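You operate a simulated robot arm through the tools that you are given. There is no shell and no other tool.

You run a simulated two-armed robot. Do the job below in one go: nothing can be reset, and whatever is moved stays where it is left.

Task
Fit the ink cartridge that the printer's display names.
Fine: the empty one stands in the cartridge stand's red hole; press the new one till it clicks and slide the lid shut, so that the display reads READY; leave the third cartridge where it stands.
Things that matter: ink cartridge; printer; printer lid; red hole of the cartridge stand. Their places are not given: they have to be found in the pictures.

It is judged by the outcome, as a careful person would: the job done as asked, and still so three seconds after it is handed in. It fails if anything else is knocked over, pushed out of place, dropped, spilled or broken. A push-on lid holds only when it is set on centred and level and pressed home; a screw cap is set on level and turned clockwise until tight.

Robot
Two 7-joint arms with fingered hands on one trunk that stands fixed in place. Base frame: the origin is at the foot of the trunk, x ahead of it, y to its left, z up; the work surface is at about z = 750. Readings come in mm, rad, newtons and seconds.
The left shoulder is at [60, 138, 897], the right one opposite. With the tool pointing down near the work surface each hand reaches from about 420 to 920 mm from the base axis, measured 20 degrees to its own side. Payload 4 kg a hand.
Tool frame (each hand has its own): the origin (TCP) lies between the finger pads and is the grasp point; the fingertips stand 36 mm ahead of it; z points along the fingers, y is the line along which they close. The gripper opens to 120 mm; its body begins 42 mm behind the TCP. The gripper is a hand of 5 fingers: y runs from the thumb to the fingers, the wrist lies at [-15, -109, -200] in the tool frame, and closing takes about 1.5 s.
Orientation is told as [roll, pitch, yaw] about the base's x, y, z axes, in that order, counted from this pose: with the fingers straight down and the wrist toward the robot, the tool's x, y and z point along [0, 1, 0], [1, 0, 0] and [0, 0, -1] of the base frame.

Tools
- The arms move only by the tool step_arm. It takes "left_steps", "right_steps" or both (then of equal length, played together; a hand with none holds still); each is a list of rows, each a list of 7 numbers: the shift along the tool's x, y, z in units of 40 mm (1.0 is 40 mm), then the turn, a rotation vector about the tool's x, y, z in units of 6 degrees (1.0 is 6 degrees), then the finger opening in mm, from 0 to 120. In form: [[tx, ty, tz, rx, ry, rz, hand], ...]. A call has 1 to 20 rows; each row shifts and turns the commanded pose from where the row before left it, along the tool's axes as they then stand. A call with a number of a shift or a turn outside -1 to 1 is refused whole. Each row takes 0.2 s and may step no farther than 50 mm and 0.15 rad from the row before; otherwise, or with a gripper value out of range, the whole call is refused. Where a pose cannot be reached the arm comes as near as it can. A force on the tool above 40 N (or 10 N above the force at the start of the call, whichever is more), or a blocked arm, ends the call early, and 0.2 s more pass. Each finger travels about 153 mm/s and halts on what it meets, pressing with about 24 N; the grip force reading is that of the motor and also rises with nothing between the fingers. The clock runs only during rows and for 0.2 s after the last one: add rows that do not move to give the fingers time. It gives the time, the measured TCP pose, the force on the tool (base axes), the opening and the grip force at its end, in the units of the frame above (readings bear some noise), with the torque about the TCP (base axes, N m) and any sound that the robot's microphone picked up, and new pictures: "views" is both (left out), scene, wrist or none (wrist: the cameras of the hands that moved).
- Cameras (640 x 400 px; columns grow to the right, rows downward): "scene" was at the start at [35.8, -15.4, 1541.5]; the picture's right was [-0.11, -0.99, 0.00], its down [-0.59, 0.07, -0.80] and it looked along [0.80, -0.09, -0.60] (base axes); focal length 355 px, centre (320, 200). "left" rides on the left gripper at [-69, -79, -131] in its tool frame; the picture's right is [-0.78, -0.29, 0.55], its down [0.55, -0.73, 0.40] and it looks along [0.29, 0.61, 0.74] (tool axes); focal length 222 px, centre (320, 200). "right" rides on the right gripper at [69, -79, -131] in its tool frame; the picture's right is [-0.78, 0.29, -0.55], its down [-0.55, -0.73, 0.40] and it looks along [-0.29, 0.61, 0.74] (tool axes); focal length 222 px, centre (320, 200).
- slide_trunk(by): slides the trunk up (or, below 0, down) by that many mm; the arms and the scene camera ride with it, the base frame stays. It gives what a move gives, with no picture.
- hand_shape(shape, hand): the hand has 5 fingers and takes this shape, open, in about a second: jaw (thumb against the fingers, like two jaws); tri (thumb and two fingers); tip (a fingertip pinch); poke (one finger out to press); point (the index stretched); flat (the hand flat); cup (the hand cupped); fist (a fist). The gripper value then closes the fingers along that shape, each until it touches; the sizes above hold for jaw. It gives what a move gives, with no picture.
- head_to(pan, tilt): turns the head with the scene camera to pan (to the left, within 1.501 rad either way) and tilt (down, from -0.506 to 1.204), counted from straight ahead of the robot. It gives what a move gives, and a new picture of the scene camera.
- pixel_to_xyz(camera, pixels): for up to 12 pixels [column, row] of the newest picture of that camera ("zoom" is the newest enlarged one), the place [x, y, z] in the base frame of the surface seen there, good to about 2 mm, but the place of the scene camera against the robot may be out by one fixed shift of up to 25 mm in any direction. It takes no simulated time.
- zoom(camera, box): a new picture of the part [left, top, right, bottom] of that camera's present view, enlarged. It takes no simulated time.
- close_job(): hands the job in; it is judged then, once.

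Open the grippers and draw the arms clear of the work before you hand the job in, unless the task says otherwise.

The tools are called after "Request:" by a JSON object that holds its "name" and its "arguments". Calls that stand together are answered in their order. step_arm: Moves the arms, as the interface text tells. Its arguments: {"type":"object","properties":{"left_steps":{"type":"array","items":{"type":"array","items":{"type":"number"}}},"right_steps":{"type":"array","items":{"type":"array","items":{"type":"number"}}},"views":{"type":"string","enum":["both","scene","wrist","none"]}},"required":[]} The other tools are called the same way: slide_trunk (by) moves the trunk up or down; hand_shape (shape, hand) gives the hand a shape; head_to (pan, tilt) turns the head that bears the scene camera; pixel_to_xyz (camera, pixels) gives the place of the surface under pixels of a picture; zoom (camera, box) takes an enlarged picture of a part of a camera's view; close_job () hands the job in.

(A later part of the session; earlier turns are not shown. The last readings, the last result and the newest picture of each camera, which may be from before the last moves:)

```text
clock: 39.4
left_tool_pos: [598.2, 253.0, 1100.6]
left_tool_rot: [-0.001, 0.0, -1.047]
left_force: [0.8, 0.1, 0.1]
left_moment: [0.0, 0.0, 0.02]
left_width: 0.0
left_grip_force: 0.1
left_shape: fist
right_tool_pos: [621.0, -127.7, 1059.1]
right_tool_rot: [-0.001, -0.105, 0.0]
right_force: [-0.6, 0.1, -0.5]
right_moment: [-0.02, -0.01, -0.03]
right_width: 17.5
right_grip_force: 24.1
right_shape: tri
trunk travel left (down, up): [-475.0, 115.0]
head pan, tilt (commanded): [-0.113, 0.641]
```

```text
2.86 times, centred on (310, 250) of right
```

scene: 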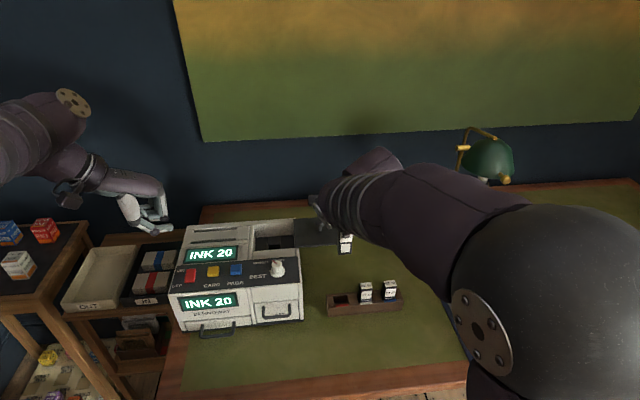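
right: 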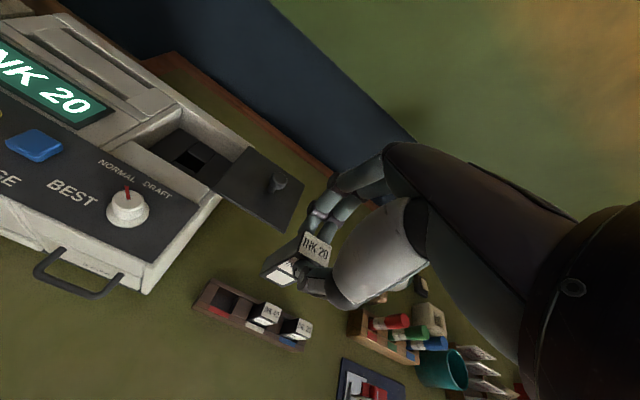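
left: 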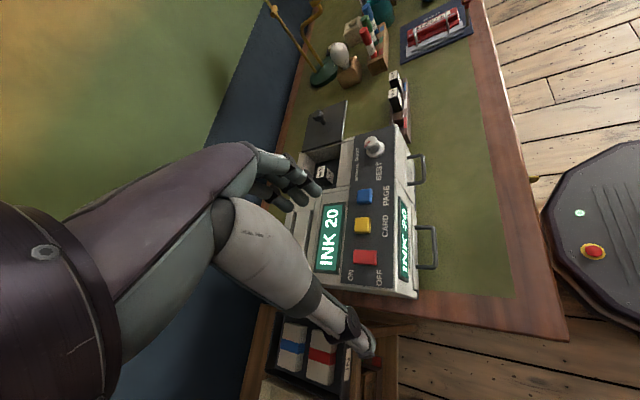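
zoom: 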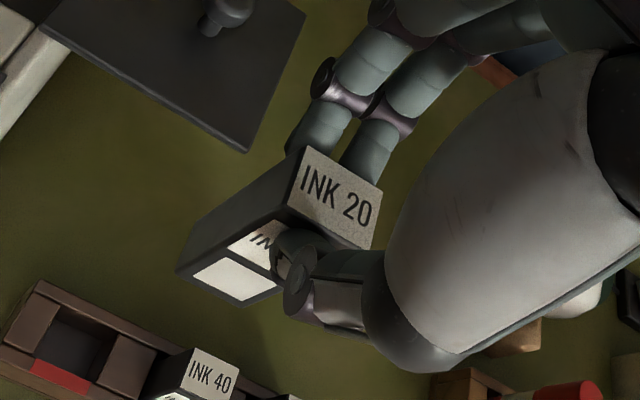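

The cartridge hangs above the stand. I zoom the right camera on the stand (around (250,315)) to place the red hole exactly.

Request:
{"name": "zoom", "arguments": {"camera": "right", "box": [190, 275, 318, 355]}}

```text
5.00 times, centred on (254, 315) of right
```

zoom: 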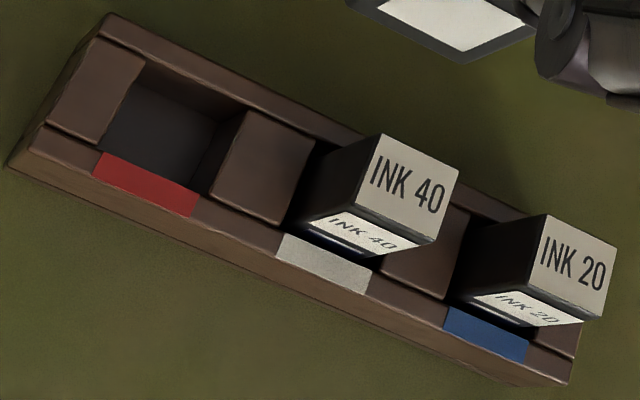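

Request:
{"name": "pixel_to_xyz", "arguments": {"camera": "zoom", "pixels": [[143, 62], [100, 140], [250, 115], [212, 194], [120, 155], [190, 188], [175, 70], [230, 98], [160, 130], [383, 138], [456, 172], [432, 238]]}}

Request:
{"name": "pixel_to_xyz", "arguments": {"camera": "zoom", "pixels": [[362, 200], [545, 218], [612, 250], [598, 315], [527, 285], [400, 185], [575, 265], [110, 168], [185, 205], [283, 240], [365, 278], [150, 175]]}}

```text
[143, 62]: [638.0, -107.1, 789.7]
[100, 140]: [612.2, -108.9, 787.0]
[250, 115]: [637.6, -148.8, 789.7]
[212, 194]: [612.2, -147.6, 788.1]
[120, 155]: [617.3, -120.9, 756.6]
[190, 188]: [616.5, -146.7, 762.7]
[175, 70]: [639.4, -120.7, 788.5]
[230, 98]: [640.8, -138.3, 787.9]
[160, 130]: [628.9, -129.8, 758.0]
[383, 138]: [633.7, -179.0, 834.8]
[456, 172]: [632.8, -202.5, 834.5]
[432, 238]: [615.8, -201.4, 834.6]
```

```text
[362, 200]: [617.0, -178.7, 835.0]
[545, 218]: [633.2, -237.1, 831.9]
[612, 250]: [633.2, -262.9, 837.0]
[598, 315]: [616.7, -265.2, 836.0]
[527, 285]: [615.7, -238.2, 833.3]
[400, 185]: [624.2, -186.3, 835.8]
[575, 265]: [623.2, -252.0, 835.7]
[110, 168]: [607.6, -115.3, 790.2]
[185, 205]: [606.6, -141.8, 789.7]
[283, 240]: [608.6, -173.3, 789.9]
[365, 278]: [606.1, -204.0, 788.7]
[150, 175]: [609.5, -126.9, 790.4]
```

Request:
{"name": "zoom", "arguments": {"camera": "right", "box": [250, 220, 340, 300]}}

Request:
{"name": "pixel_to_xyz", "arguments": {"camera": "right", "pixels": [[262, 276], [282, 285.5], [262, 274], [283, 286.5], [272, 281], [304, 234], [330, 248], [326, 262], [314, 238]]}}

```text
5.00 times, centred on (295, 260) of right
```

zoom: 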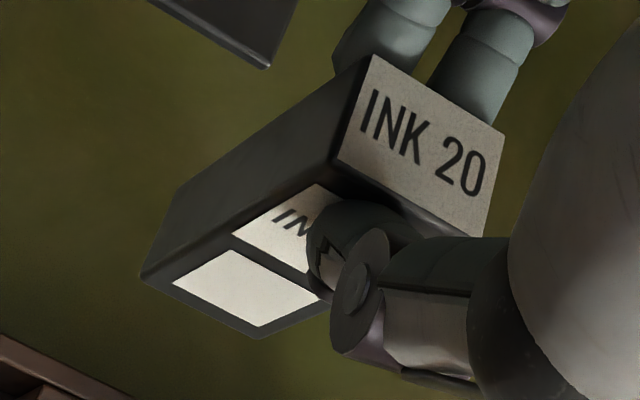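

```text
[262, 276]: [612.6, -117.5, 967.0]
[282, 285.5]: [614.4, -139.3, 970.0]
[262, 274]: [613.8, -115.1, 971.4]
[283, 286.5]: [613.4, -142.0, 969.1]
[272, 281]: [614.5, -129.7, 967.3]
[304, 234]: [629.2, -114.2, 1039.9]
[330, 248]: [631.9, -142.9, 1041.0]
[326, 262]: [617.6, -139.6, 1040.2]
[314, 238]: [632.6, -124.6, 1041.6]
```

Cartridge in hand: about 77 mm tall, front face x≈613, centre ≈(623.8,-128.4); the red hole spans x 612–640, y -148 to -108. I shift +1.5 mm in x and lower 140 mm, then check.

Request:
{"name": "step_arm", "arguments": {"right_steps": [[0, 0.037, 0.004, 0, 0, 0, 6], [0, -0.063, 0.6, 0, 0, 0, 6], [0, -0.063, 0.6, 0, 0, 0, 6], [0, -0.063, 0.6, 0, 0, 0, 6], [0, -0.063, 0.6, 0, 0, 0, 6], [0, -0.063, 0.6, 0, 0, 0, 6], [0, -0.053, 0.5, 0, 0, 0, 6], [0, 0, 0, 0, 0, 0, 6]]}}

Request:
{"name": "zoom", "arguments": {"camera": "right", "box": [220, 200, 380, 340]}}

Request:
{"name": "zoom", "arguments": {"camera": "scene", "box": [310, 220, 430, 330]}}

```text
clock: 41.2
left_tool_pos: [598.6, 252.4, 1100.6]
left_tool_rot: [-0.001, -0.001, -1.047]
left_force: [0.4, -1.1, 0.5]
left_moment: [-0.01, 0.0, 0.02]
left_width: 0.0
left_grip_force: 0.1
left_shape: fist
right_tool_pos: [622.6, -128.3, 919.3]
right_tool_rot: [-0.001, -0.104, 0.0]
right_force: [-0.4, -0.2, -1.0]
right_moment: [-0.03, 0.05, 0.0]
right_width: 17.3
right_grip_force: 24.0
right_shape: tri
trunk travel left (down, up): [-475.0, 115.0]
head pan, tilt (commanded): [-0.113, 0.641]
```

scene: 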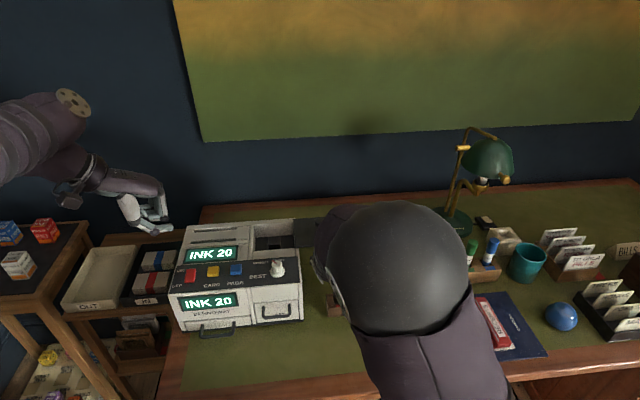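
right: 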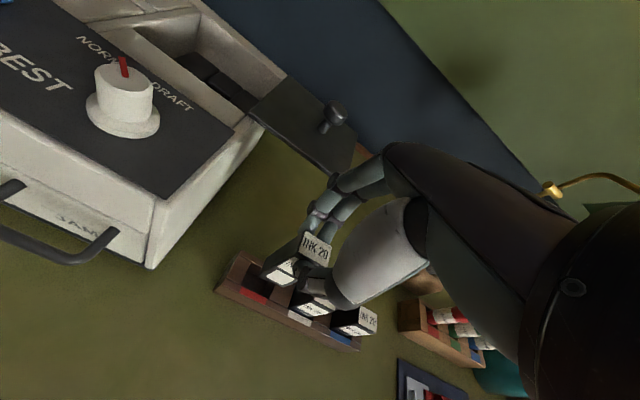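

```text
2.86 times, centred on (300, 270) of right
```

zoom: 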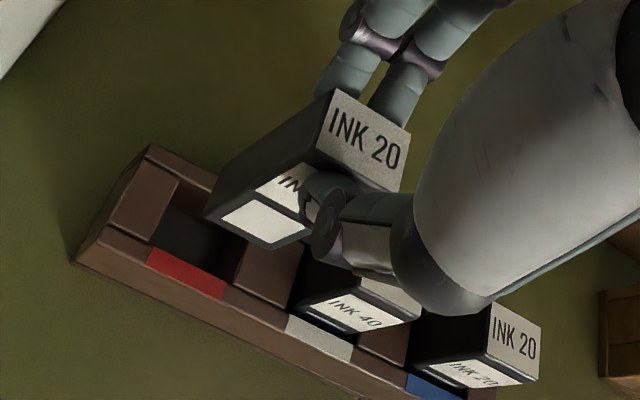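

```text
3.64 times, centred on (370, 275) of scene
```

zoom: 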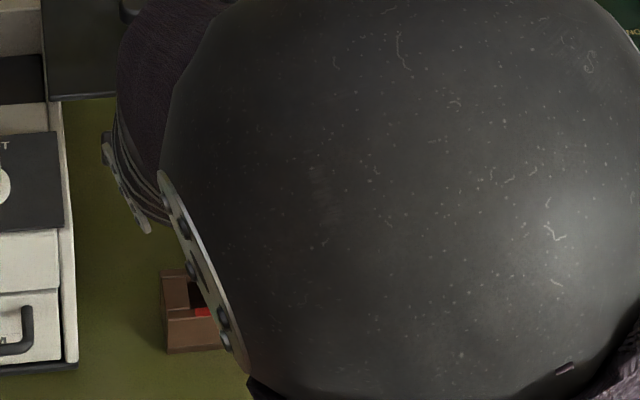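

Request:
{"name": "zoom", "arguments": {"camera": "right", "box": [230, 220, 350, 310]}}

Request:
{"name": "zoom", "arguments": {"camera": "left", "box": [330, 40, 450, 150]}}

```text
4.44 times, centred on (290, 265) of right
```

zoom: 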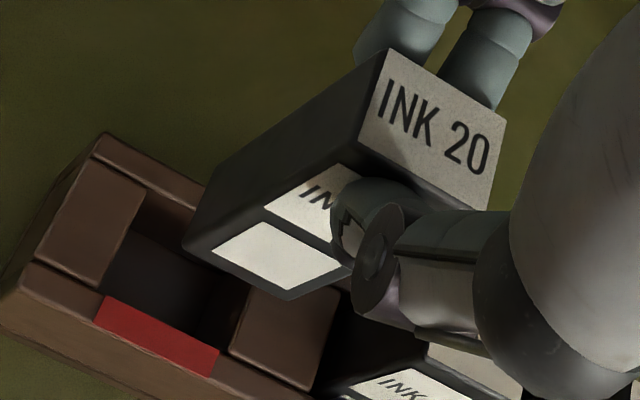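

```text
3.64 times, centred on (390, 95) of left
```

zoom: 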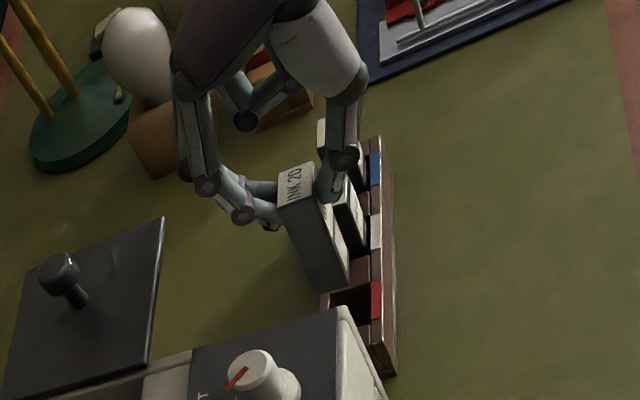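

Request:
{"name": "pixel_to_xyz", "arguments": {"camera": "right", "pixels": [[260.5, 274.5], [283, 286], [262, 272], [290, 284.5], [277, 281], [309, 236], [334, 249], [254, 262], [299, 285], [276, 312], [250, 300]]}}

Request:
{"name": "pixel_to_xyz", "arguments": {"camera": "zoom", "pixels": [[310, 285], [345, 282], [300, 240], [292, 210], [318, 205], [312, 168], [280, 178], [370, 270], [375, 318], [335, 300]]}}

```text
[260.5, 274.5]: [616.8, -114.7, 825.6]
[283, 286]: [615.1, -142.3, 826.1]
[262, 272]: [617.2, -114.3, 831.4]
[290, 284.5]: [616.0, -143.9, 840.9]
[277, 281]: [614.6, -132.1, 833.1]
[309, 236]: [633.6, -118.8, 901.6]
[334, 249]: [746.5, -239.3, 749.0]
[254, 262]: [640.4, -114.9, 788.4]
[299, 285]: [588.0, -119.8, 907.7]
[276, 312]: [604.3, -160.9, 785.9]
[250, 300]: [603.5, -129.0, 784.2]
```

```text
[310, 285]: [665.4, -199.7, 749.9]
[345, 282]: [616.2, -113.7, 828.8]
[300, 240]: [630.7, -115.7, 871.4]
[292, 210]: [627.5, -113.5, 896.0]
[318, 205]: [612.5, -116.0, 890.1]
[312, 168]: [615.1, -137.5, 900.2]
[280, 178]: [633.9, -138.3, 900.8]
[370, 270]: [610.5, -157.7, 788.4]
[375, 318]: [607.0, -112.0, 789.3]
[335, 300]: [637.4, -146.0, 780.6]
```

Cartridge footprint x 614.5–635, y -144 to -114 lies inside the hole. I lower 58 mm, then feel for the floor in 2 mm steps.

Request:
{"name": "step_arm", "arguments": {"right_steps": [[0, -0.031, 0.3, 0, 0, 0, 6], [0, -0.031, 0.3, 0, 0, 0, 6], [0, -0.031, 0.3, 0, 0, 0, 6], [0, -0.031, 0.3, 0, 0, 0, 6], [0, -0.0265, 0.25, 0, 0, 0, 6], [0, 0, 0, 0, 0, 0, 6]], "views": "wrist"}}

Request:
{"name": "zoom", "arguments": {"camera": "right", "box": [230, 220, 350, 310]}}

Request:
{"name": "zoom", "arguments": {"camera": "left", "box": [330, 40, 450, 150]}}

```text
clock: 42.6
left_tool_pos: [598.8, 252.7, 1100.6]
left_tool_rot: [-0.002, 0.001, -1.046]
left_force: [-0.2, 0.0, 0.9]
left_moment: [0.03, 0.04, 0.02]
left_width: 0.0
left_grip_force: 0.0
left_shape: fist
right_tool_pos: [622.4, -128.3, 860.2]
right_tool_rot: [-0.001, -0.104, 0.0]
right_force: [1.0, 0.4, -0.9]
right_moment: [-0.01, 0.0, 0.01]
right_width: 17.3
right_grip_force: 24.2
right_shape: tri
trunk travel left (down, up): [-475.0, 115.0]
head pan, tilt (commanded): [-0.113, 0.641]
```

right: 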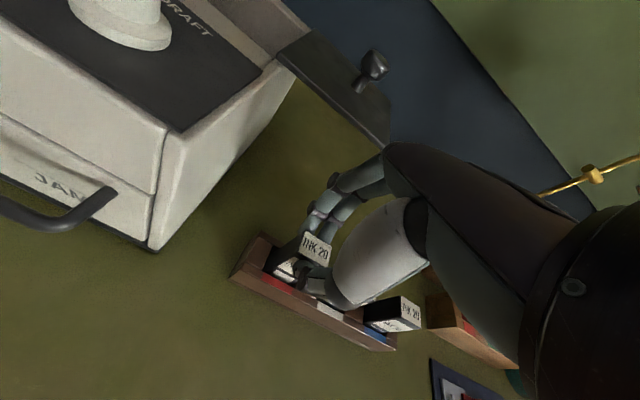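

```text
4.44 times, centred on (290, 265) of right
```

zoom: 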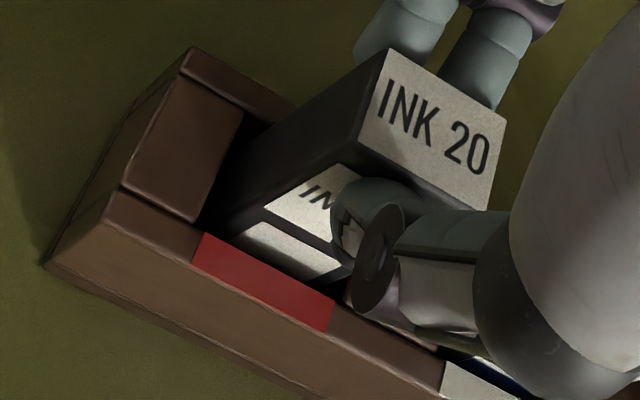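

```text
3.64 times, centred on (390, 95) of left
```

zoom: 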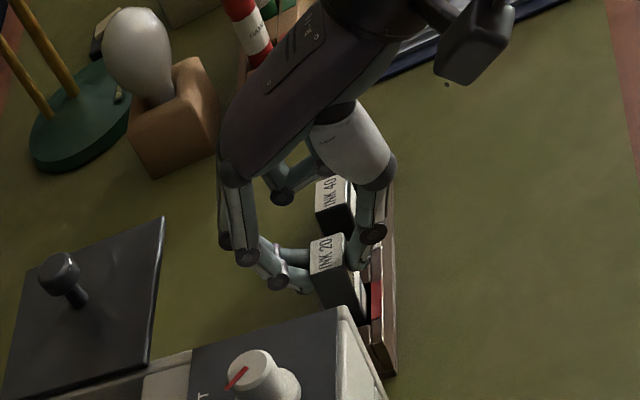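

It is entering the hole cleanly. I check the curled fingers' distance from the INK 40 cartridge, seen at left-zoom (283,192) and (330,195).

Request:
{"name": "pixel_to_xyz", "arguments": {"camera": "zoom", "pixels": [[283, 195], [270, 180], [300, 180], [330, 195], [322, 205], [345, 185], [290, 170], [325, 250], [340, 240]]}}

```text
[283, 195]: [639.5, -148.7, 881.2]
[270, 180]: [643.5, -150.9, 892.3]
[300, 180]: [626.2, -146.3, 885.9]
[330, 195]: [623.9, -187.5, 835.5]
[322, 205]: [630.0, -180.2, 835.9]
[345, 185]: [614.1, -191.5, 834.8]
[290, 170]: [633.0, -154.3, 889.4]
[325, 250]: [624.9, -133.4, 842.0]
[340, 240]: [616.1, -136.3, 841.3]
```

The curled fingers are 40 mm above INK 40, safe. I feel down to the floor in 2 mm steps.

Request:
{"name": "step_arm", "arguments": {"right_steps": [[0, -0.005, 0.05, 0, 0, 0, 6], [0, -0.005, 0.05, 0, 0, 0, 6], [0, -0.005, 0.05, 0, 0, 0, 6], [0, 0, 0, 0, 0, 0, 6]], "views": "none"}}

```text
clock: 43.6
left_tool_pos: [597.8, 253.0, 1099.4]
left_tool_rot: [0.001, -0.001, -1.047]
left_force: [0.3, -0.7, 0.5]
left_moment: [-0.01, -0.03, 0.03]
left_width: 0.2
left_grip_force: 0.1
left_shape: fist
right_tool_pos: [622.2, -129.2, 854.6]
right_tool_rot: [0.0, -0.105, -0.001]
right_force: [-0.5, 0.6, -0.8]
right_moment: [0.01, -0.01, 0.01]
right_width: 17.2
right_grip_force: 23.6
right_shape: tri
trunk travel left (down, up): [-475.0, 115.0]
head pan, tilt (commanded): [-0.113, 0.641]
```

Request:
{"name": "step_arm", "arguments": {"right_steps": [[0, -0.005, 0.04, 0, 0, 0, 6], [0, -0.005, 0.04, 0, 0, 0, 6], [0, 0, 0, 0, 0, 0, 6]], "views": "wrist"}}

Request:
{"name": "zoom", "arguments": {"camera": "right", "box": [230, 220, 350, 310]}}

```text
clock: 44.4
left_tool_pos: [596.7, 253.7, 1100.6]
left_tool_rot: [-0.001, -0.001, -1.048]
left_force: [0.3, 0.8, 0.7]
left_moment: [-0.02, -0.02, 0.02]
left_width: 0.0
left_grip_force: 0.1
left_shape: fist
right_tool_pos: [622.4, -129.7, 852.3]
right_tool_rot: [-0.002, -0.109, -0.002]
right_force: [0.0, 0.0, 15.6]
right_moment: [0.0, 0.02, 0.0]
right_width: 18.2
right_grip_force: 23.9
right_shape: tri
trunk travel left (down, up): [-475.0, 115.0]
head pan, tilt (commanded): [-0.113, 0.641]
```

right: 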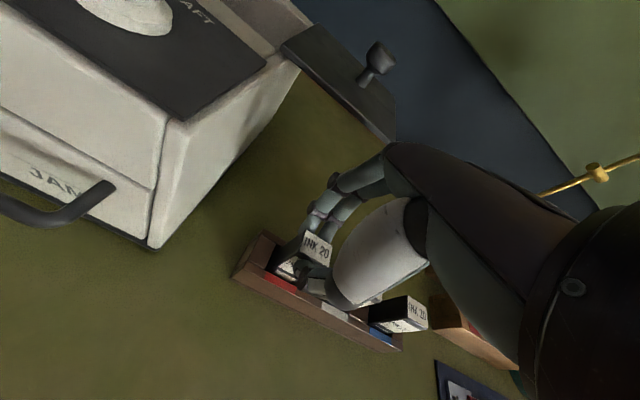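

```text
4.44 times, centred on (290, 265) of right
```

zoom: 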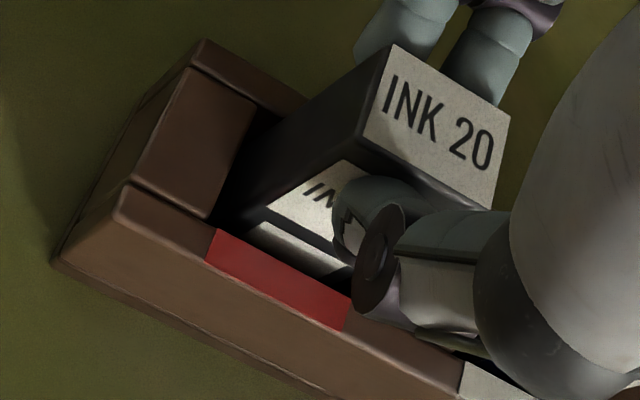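

The cartridge stands on the floor (15.6 N). I ease up 1 mm, open the hand to 40 mm, and lift straight up.

Request:
{"name": "step_arm", "arguments": {"right_steps": [[0, 0.003, -0.025, 0, 0, 0, 10], [0, 0, 0, 0, 0, 0, 18], [0, 0, 0, 0, 0, 0, 24], [0, 0, 0, 0, 0, 0, 32], [0, 0, 0, 0, 0, 0, 40], [0, 0, 0, 0, 0, 0, 40]], "views": "wrist"}}

Request:
{"name": "zoom", "arguments": {"camera": "right", "box": [230, 200, 380, 310]}}

Request:
{"name": "zoom", "arguments": {"camera": "left", "box": [330, 40, 450, 150]}}

```text
clock: 45.8
left_tool_pos: [597.9, 252.5, 1100.0]
left_tool_rot: [0.0, 0.0, -1.047]
left_force: [-0.2, -0.1, 1.2]
left_moment: [0.0, -0.02, -0.01]
left_width: 0.0
left_grip_force: 0.1
left_shape: fist
right_tool_pos: [624.0, -126.6, 852.1]
right_tool_rot: [0.0, -0.106, 0.001]
right_force: [0.5, -0.2, 0.9]
right_moment: [-0.03, 0.01, 0.05]
right_width: 39.2
right_grip_force: 0.1
right_shape: tri
trunk travel left (down, up): [-475.0, 115.0]
head pan, tilt (commanded): [-0.113, 0.641]
```

right: 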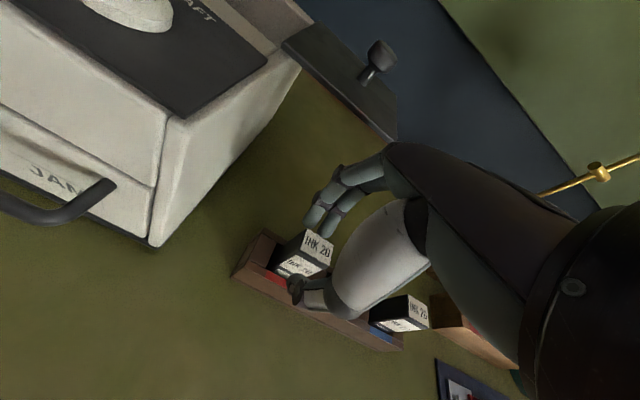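

```text
3.64 times, centred on (305, 255) of right
```

zoom: 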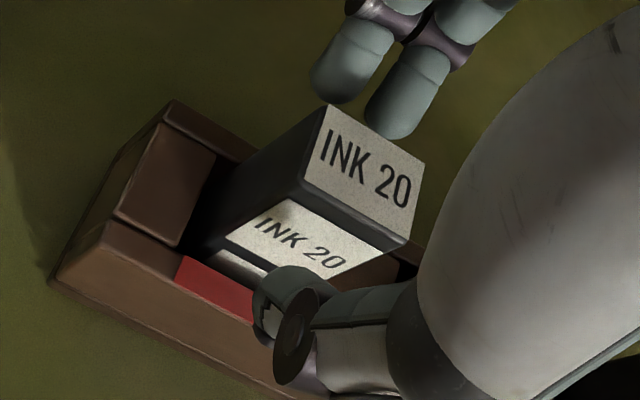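

```text
3.64 times, centred on (390, 95) of left
```

zoom: 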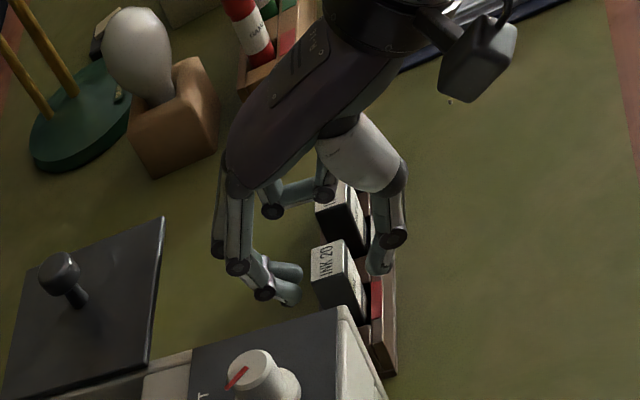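

The old cartridge stands free in the red hole. I lift the hand straight up 110 mm.

Request:
{"name": "step_arm", "arguments": {"right_steps": [[0, 0.021, -0.2, 0, 0, 0, 40], [0, 0.042, -0.4, 0, 0, 0, 40], [0, 0.063, -0.6, 0, 0, 0, 40], [0, 0.084, -0.8, 0, 0, 0, 40], [0, 0.084, -0.8, 0, 0, 0, 40], [0, 0, 0, 0, 0, 0, 40]]}}

Request:
{"name": "zoom", "arguments": {"camera": "right", "box": [210, 220, 380, 340]}}

Request:
{"name": "zoom", "arguments": {"camera": "left", "box": [330, 40, 450, 150]}}

```text
clock: 47.2
left_tool_pos: [598.9, 252.6, 1101.0]
left_tool_rot: [0.0, 0.0, -1.049]
left_force: [-0.5, 0.0, 0.0]
left_moment: [0.01, 0.01, -0.01]
left_width: 0.0
left_grip_force: 0.1
left_shape: fist
right_tool_pos: [621.6, -128.1, 965.0]
right_tool_rot: [0.0, -0.104, 0.0]
right_force: [-0.4, 0.0, -0.3]
right_moment: [-0.01, 0.0, 0.01]
right_width: 39.4
right_grip_force: 0.1
right_shape: tri
trunk travel left (down, up): [-475.0, 115.0]
head pan, tilt (commanded): [-0.113, 0.641]
```

scene: 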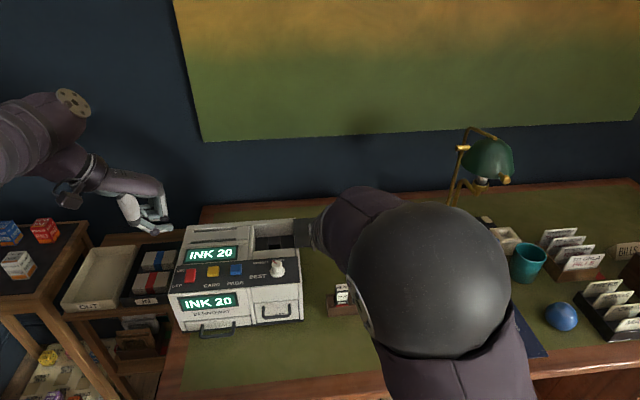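
right: 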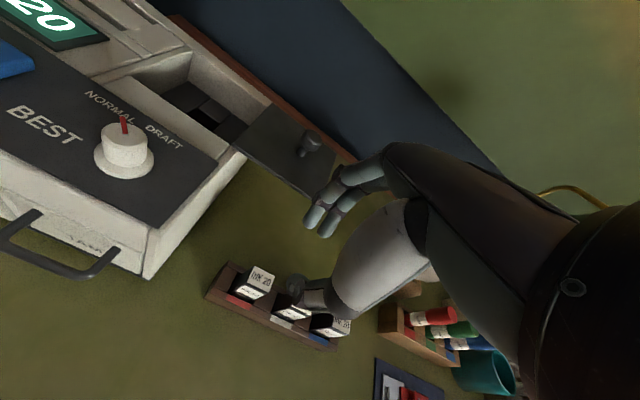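

```text
3.33 times, centred on (295, 280) of right
```

zoom: 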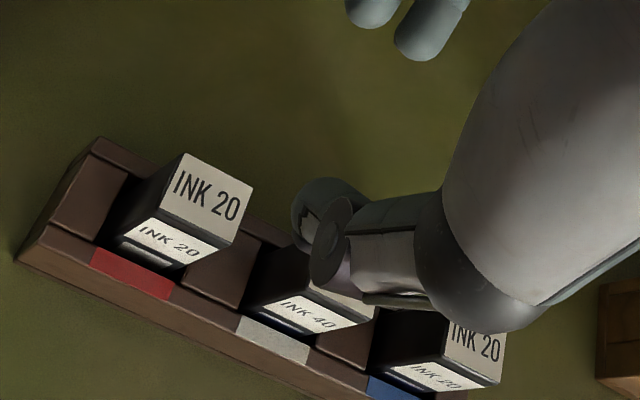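

```text
3.64 times, centred on (390, 95) of left
```

zoom: 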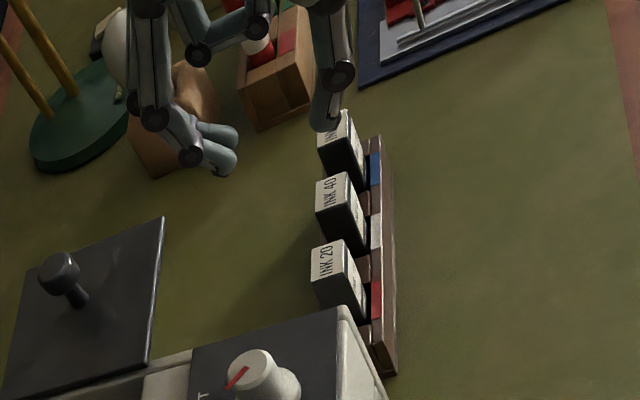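

All three cartridges stand upright. I move the right hand above the new INK 20 in the blue hole (TCP y≈-250.5).

Request:
{"name": "step_arm", "arguments": {"right_steps": [[-0.765, 0.003, 0, 0, 0, 0, 40], [-0.765, 0.003, 0, 0, 0, 0, 40], [-0.765, 0.003, 0, 0, 0, 0, 40], [-0.765, 0.003, 0, 0, 0, 0, 40], [0, 0, 0, 0, 0, 0, 40]]}}

Request:
{"name": "zoom", "arguments": {"camera": "right", "box": [210, 180, 380, 300]}}

Request:
{"name": "zoom", "arguments": {"camera": "left", "box": [310, 0, 460, 130]}}

```text
clock: 48.4
left_tool_pos: [598.2, 253.7, 1099.7]
left_tool_rot: [0.0, 0.0, -1.05]
left_force: [-0.1, -0.2, -0.8]
left_moment: [-0.02, 0.05, -0.01]
left_width: 0.1
left_grip_force: 0.1
left_shape: fist
right_tool_pos: [622.0, -250.5, 964.7]
right_tool_rot: [0.001, -0.106, 0.0]
right_force: [-0.1, 0.5, -0.7]
right_moment: [0.02, 0.01, 0.01]
right_width: 39.5
right_grip_force: 0.1
right_shape: tri
trunk travel left (down, up): [-475.0, 115.0]
head pan, tilt (commanded): [-0.113, 0.641]
```

scene: 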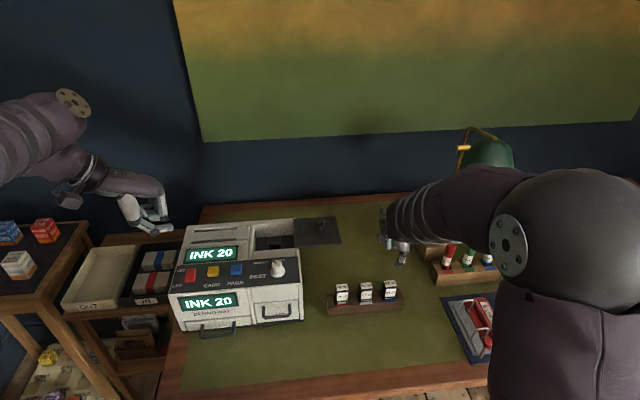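
right: 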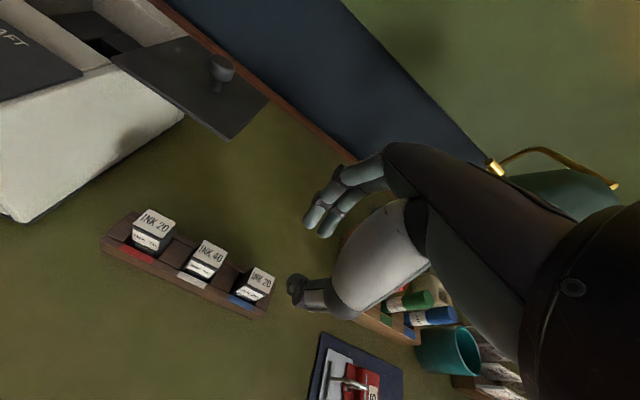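

```text
3.33 times, centred on (295, 240) of right
```

zoom: 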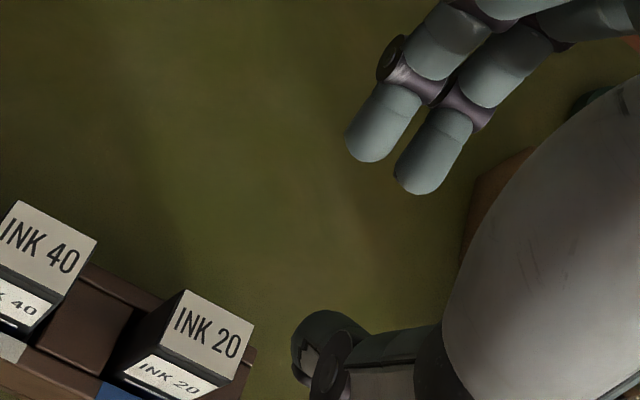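

```text
3.08 times, centred on (385, 65) of left
```

zoom: 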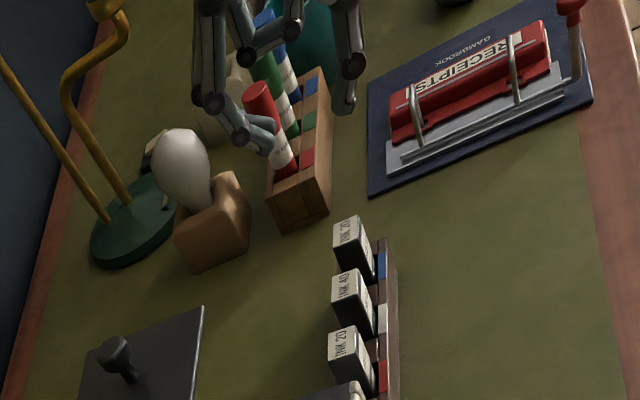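

I check the markers' block near the hand for clearance before lowering.

Request:
{"name": "pixel_to_xyz", "arguments": {"camera": "zoom", "pixels": [[258, 92], [285, 225], [328, 212], [268, 180], [180, 160], [195, 268], [245, 240], [400, 120], [240, 30]]}}

Request:
{"name": "pixel_to_xyz", "arguments": {"camera": "right", "pixels": [[265, 270], [273, 275], [267, 290], [249, 283], [260, 281], [400, 303], [380, 310], [415, 340], [360, 325]]}}

```text
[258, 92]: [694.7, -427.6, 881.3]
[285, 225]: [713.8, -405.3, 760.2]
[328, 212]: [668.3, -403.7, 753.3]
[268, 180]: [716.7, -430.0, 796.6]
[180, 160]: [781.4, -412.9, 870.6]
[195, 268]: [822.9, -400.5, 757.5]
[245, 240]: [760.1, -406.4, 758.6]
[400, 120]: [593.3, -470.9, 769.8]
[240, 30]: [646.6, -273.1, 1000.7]
```

```text
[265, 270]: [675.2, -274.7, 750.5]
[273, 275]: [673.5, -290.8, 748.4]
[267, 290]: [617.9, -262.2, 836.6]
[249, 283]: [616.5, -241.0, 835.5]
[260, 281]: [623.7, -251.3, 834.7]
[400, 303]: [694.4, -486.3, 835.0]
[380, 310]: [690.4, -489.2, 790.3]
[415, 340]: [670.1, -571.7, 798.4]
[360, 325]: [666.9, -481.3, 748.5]
```

Markers are 110 mm farther right (y<-400), clear. I lower to z≈882 and check the straddle.

Request:
{"name": "step_arm", "arguments": {"right_steps": [[0, -0.063, 0.6, 0, 0, 0, 36], [0, -0.063, 0.6, 0, 0, 0, 36], [0, -0.063, 0.6, 0, 0, 0, 36], [0, -0.028, 0.27, 0, 0, 0, 36], [0, 0, 0, 0, 0, 0, 36]], "views": "wrist"}}

Request:
{"name": "zoom", "arguments": {"camera": "right", "box": [220, 180, 380, 310]}}

Request:
{"name": "zoom", "arguments": {"camera": "left", "box": [340, 20, 450, 120]}}

```text
clock: 49.6
left_tool_pos: [598.6, 251.8, 1099.6]
left_tool_rot: [0.0, 0.001, -1.047]
left_force: [0.1, -0.5, 0.2]
left_moment: [0.0, -0.05, 0.02]
left_width: 0.1
left_grip_force: 0.0
left_shape: fist
right_tool_pos: [623.7, -251.1, 880.9]
right_tool_rot: [0.0, -0.105, 0.001]
right_force: [0.2, 0.4, -0.3]
right_moment: [-0.05, 0.01, 0.0]
right_width: 36.1
right_grip_force: 0.0
right_shape: tri
trunk travel left (down, up): [-475.0, 115.0]
head pan, tilt (commanded): [-0.113, 0.641]
```

right: 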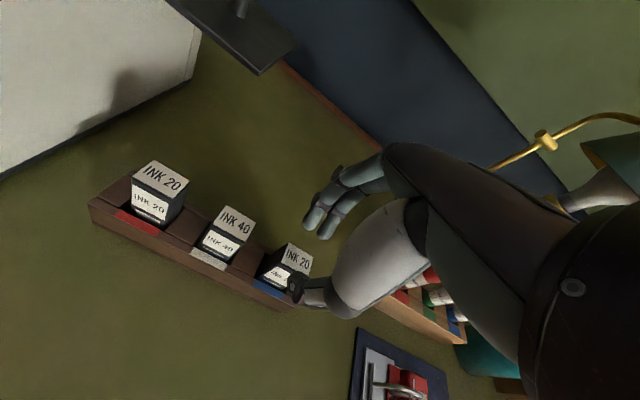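

```text
3.08 times, centred on (300, 245) of right
```

zoom: 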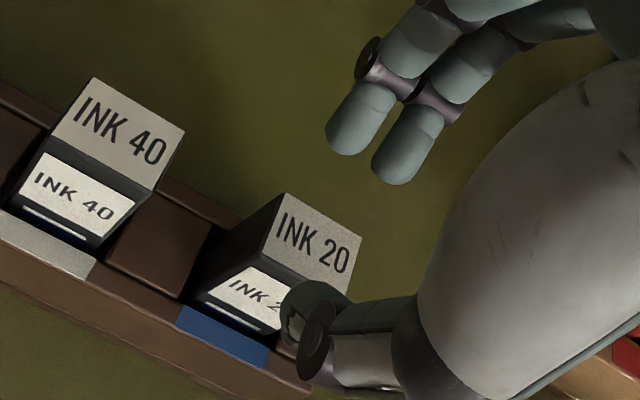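

```text
4.00 times, centred on (395, 70) of left
```

zoom: 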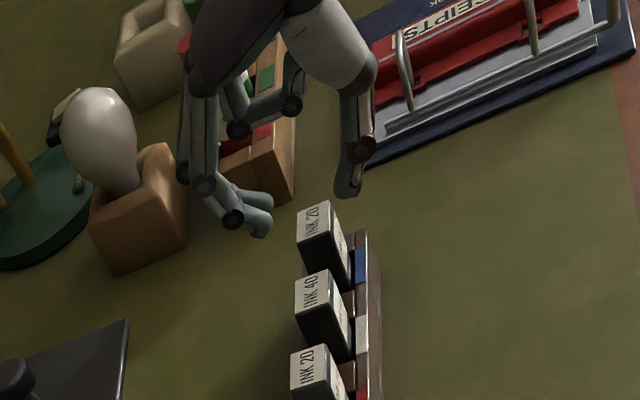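

Request:
{"name": "pixel_to_xyz", "arguments": {"camera": "right", "pixels": [[309, 227], [323, 236], [311, 229.5], [325, 238], [291, 277], [297, 286], [291, 243], [317, 256], [312, 274], [286, 258]]}}

Request:
{"name": "pixel_to_xyz", "arguments": {"camera": "zoom", "pixels": [[268, 200], [262, 232], [345, 190], [340, 180], [300, 208], [328, 205], [332, 235], [300, 240]]}}

```text
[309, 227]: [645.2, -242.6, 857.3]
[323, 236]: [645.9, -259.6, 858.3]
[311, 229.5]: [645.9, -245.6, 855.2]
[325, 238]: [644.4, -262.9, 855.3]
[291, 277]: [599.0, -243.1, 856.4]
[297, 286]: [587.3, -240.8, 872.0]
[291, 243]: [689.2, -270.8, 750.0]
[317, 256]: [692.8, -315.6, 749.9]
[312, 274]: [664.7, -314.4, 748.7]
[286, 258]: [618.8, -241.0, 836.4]
```

```text
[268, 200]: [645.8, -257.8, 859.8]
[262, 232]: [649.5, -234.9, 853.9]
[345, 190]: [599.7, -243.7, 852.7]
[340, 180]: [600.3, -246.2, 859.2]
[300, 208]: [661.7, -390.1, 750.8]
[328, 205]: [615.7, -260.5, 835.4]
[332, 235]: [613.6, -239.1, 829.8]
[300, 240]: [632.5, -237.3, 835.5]
```

Pads at x≈645 and ≈602 straddle the cartridge (614–635) evenly. I lower 27 mm and close on it.

Request:
{"name": "step_arm", "arguments": {"right_steps": [[0, -0.035, 0.33, 0, 0, 0, 36], [0, -0.035, 0.33, 0, 0, 0, 36], [0, 0, 0, 0, 0, 0, 36], [0, 0, 0, 0, 0, 0, 24], [0, 0, 0, 0, 0, 0, 14], [0, 0, 0, 0, 0, 0, 8], [0, 0, 0, 0, 0, 0, 6], [0, 0, 0, 0, 0, 0, 6], [0, 0, 0, 0, 0, 0, 6]], "views": "wrist"}}

Request:
{"name": "zoom", "arguments": {"camera": "right", "box": [220, 180, 380, 310]}}

Request:
{"name": "zoom", "arguments": {"camera": "left", "box": [340, 20, 450, 120]}}

```text
clock: 51.6
left_tool_pos: [597.6, 251.2, 1100.2]
left_tool_rot: [-0.001, -0.001, -1.048]
left_force: [-0.4, 0.5, -0.2]
left_moment: [0.01, -0.02, 0.02]
left_width: 0.0
left_grip_force: 0.2
left_shape: fist
right_tool_pos: [623.2, -251.4, 855.3]
right_tool_rot: [0.0, -0.105, 0.0]
right_force: [0.5, -0.1, -0.4]
right_moment: [0.0, 0.03, 0.0]
right_width: 16.1
right_grip_force: 23.8
right_shape: tri
trunk travel left (down, up): [-475.0, 115.0]
head pan, tilt (commanded): [-0.113, 0.641]
```

right: 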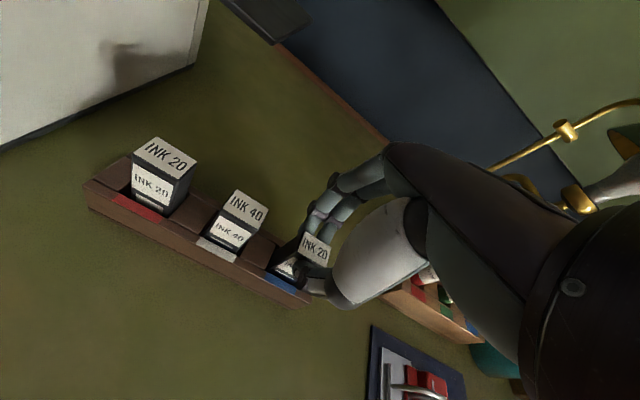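

```text
3.08 times, centred on (300, 245) of right
```

zoom: 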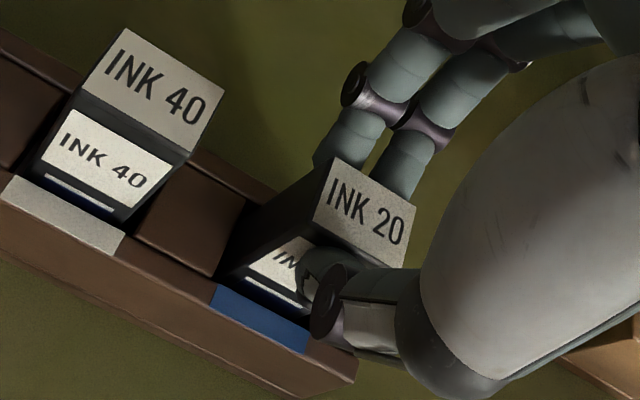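

```text
4.00 times, centred on (395, 70) of left
```

zoom: 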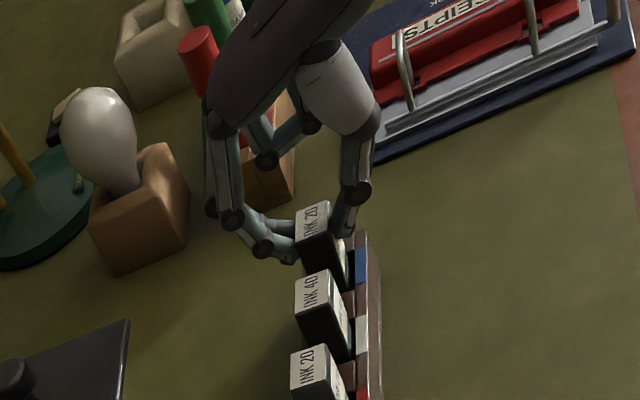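

Gripped (width 16, 24 N). I lift it straight out of the blue hole to z≈1060.

Request:
{"name": "step_arm", "arguments": {"right_steps": [[0, 0.0105, -0.1, 0, 0, 0, 4], [0, 0.021, -0.2, 0, 0, 0, 4], [0, 0.042, -0.4, 0, 0, 0, 4], [0, 0.063, -0.6, 0, 0, 0, 4], [0, 0.063, -0.6, 0, 0, 0, 4], [0, 0.063, -0.6, 0, 0, 0, 4], [0, 0.063, -0.6, 0, 0, 0, 4], [0, 0.063, -0.6, 0, 0, 0, 4], [0, 0.063, -0.6, 0, 0, 0, 4], [0, 0.063, -0.6, 0, 0, 0, 4], [0, 0.021, -0.2, 0, 0, 0, 4], [0, 0, 0, 0, 0, 0, 4]]}}

Request:
{"name": "zoom", "arguments": {"camera": "right", "box": [250, 220, 340, 300]}}

```text
clock: 54.2
left_tool_pos: [598.4, 251.1, 1099.6]
left_tool_rot: [0.001, -0.001, -1.048]
left_force: [-0.1, -0.8, 0.5]
left_moment: [0.03, 0.0, -0.01]
left_width: 0.2
left_grip_force: 0.1
left_shape: fist
right_tool_pos: [623.0, -250.5, 1060.9]
right_tool_rot: [0.001, -0.104, 0.002]
right_force: [0.7, 0.2, -0.5]
right_moment: [0.01, 0.01, -0.02]
right_width: 16.0
right_grip_force: 24.3
right_shape: tri
trunk travel left (down, up): [-475.0, 115.0]
head pan, tilt (commanded): [-0.113, 0.641]
```

scene: 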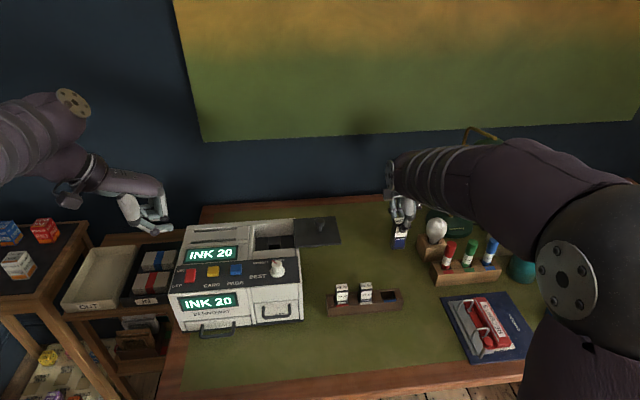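
right: 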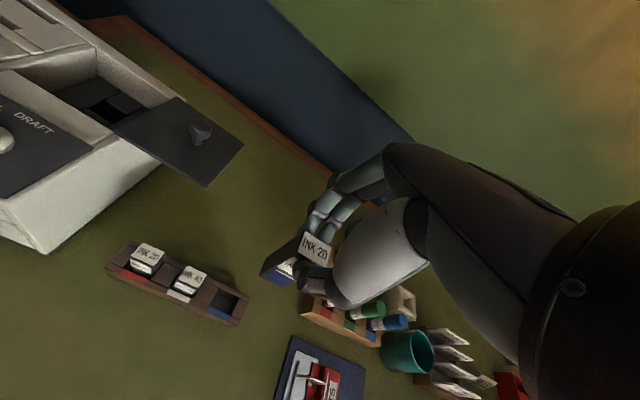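

```text
5.00 times, centred on (295, 260) of right
```

zoom: 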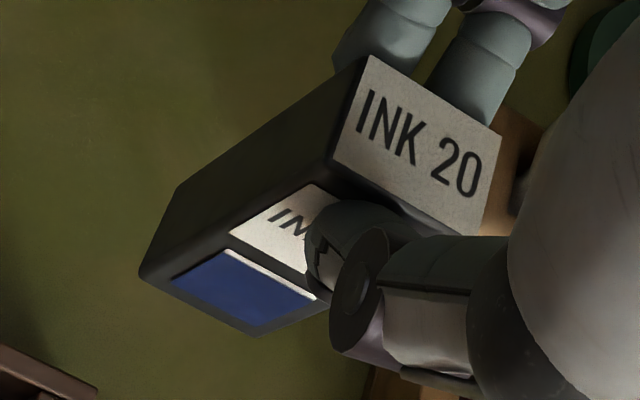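

The new one (blue ink window, i.e. full) is in hand. I measure its corners for its offset and tilt.

Request:
{"name": "pixel_to_xyz", "arguments": {"camera": "zoom", "pixels": [[372, 62], [497, 137], [478, 230], [338, 160], [415, 145], [146, 275], [258, 331], [200, 298], [160, 255], [335, 170], [250, 215], [295, 175]]}}

Request:
{"name": "zoom", "arguments": {"camera": "scene", "box": [370, 180, 440, 260]}}

```text
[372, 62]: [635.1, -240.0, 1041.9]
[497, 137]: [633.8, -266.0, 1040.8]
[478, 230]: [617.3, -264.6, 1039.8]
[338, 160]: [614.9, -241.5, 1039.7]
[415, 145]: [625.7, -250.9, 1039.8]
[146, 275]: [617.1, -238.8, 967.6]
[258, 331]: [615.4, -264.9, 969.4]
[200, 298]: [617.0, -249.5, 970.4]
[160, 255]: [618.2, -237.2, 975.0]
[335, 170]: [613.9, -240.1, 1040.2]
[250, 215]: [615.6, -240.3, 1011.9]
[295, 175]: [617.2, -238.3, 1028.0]
```

```text
5.00 times, centred on (405, 220) of scene
```

zoom: 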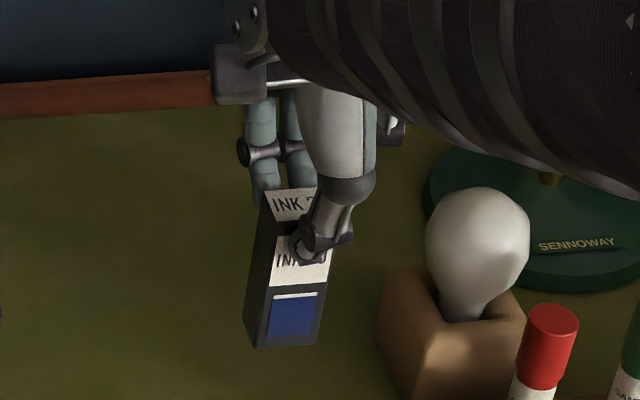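

New cartridge's centre is at TCP+(2,-1.5), upright. I carry it over the bay, slightly higher (z≈1080).

Request:
{"name": "step_arm", "arguments": {"right_steps": [[0.7175, 0.359, -0.013, 0, 0, 0, 4], [0.7175, 0.359, -0.013, 0, 0, 0, 4], [0.7175, 0.359, -0.013, 0, 0, 0, 4], [0.7175, 0.359, -0.013, 0, 0, 0, 4], [0.7175, 0.359, -0.013, 0, 0, 0, 4], [0.7175, 0.359, -0.013, 0, 0, 0, 4], [0.7175, 0.359, -0.013, 0, 0, 0, 4], [0.7175, 0.359, -0.013, 0, 0, 0, 4], [0.7175, 0.359, -0.013, 0, 0, 0, 4], [0.7175, 0.359, -0.013, 0, 0, 0, 4], [0, 0, 0, 0, 0, 0, 4]]}}

Request:
{"name": "zoom", "arguments": {"camera": "left", "box": [280, 120, 380, 200]}}

Request:
{"name": "zoom", "arguments": {"camera": "right", "box": [180, 220, 340, 320]}}

```text
clock: 56.6
left_tool_pos: [598.8, 252.5, 1100.7]
left_tool_rot: [0.0, -0.001, -1.047]
left_force: [1.0, -0.1, 0.2]
left_moment: [0.0, 0.0, -0.01]
left_width: 0.0
left_grip_force: 0.1
left_shape: fist
right_tool_pos: [766.4, 35.8, 1080.8]
right_tool_rot: [0.001, -0.104, 0.003]
right_force: [-0.4, -0.3, 0.2]
right_moment: [0.04, 0.04, 0.02]
right_width: 15.7
right_grip_force: 24.0
right_shape: tri
trunk travel left (down, up): [-475.0, 115.0]
head pan, tilt (commanded): [-0.113, 0.641]
```

scene: 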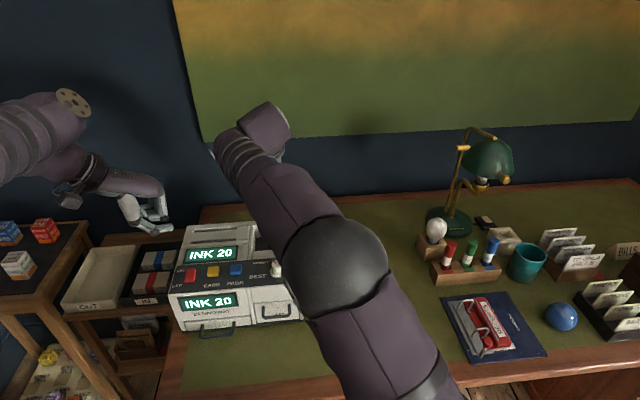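
right: 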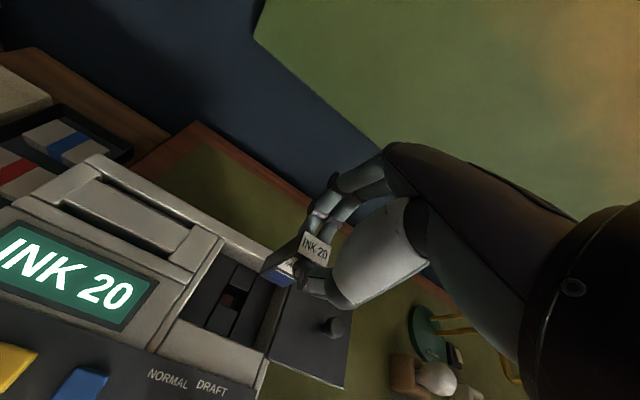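

```text
5.00 times, centred on (330, 160) of left
```

zoom: 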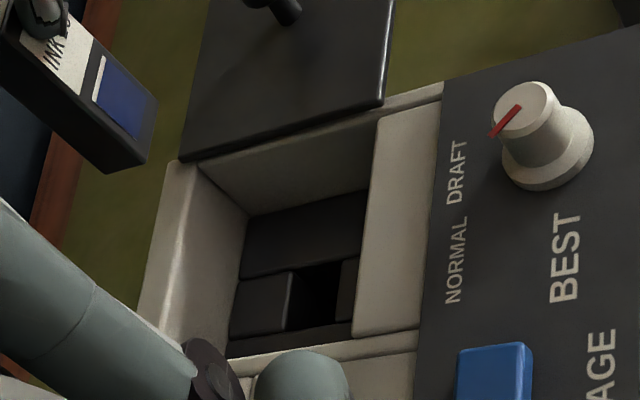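

```text
4.00 times, centred on (260, 270) of right
```

zoom: 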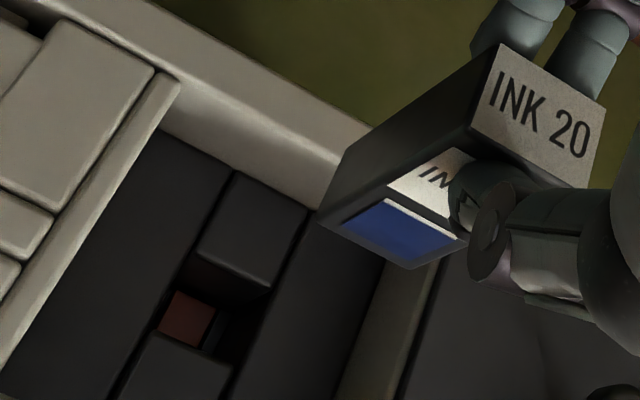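

The slot shows in the right zoom around (220,310). I measure its edges.

Request:
{"name": "pixel_to_xyz", "arguments": {"camera": "zoom", "pixels": [[232, 180], [302, 215], [200, 238], [266, 270], [205, 262], [260, 285], [160, 338], [225, 368], [190, 318], [150, 300], [270, 320], [215, 330]]}}

Request:
{"name": "pixel_to_xyz", "arguments": {"camera": "right", "pixels": [[306, 233], [330, 246], [325, 259], [298, 250], [261, 275], [283, 286], [300, 245], [270, 266]]}}

```text
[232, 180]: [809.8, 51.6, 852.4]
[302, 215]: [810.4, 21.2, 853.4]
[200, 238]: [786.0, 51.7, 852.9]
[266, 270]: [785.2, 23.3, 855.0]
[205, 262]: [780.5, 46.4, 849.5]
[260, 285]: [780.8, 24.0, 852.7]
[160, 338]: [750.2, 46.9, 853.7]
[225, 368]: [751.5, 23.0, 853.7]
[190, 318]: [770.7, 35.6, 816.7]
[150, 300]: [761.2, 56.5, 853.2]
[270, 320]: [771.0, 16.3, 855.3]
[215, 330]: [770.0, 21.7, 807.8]
```

```text
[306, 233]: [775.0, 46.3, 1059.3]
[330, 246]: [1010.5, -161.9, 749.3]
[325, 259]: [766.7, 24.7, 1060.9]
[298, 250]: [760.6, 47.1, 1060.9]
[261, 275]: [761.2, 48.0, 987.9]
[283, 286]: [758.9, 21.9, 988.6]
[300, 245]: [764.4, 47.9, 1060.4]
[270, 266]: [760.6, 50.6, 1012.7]
```

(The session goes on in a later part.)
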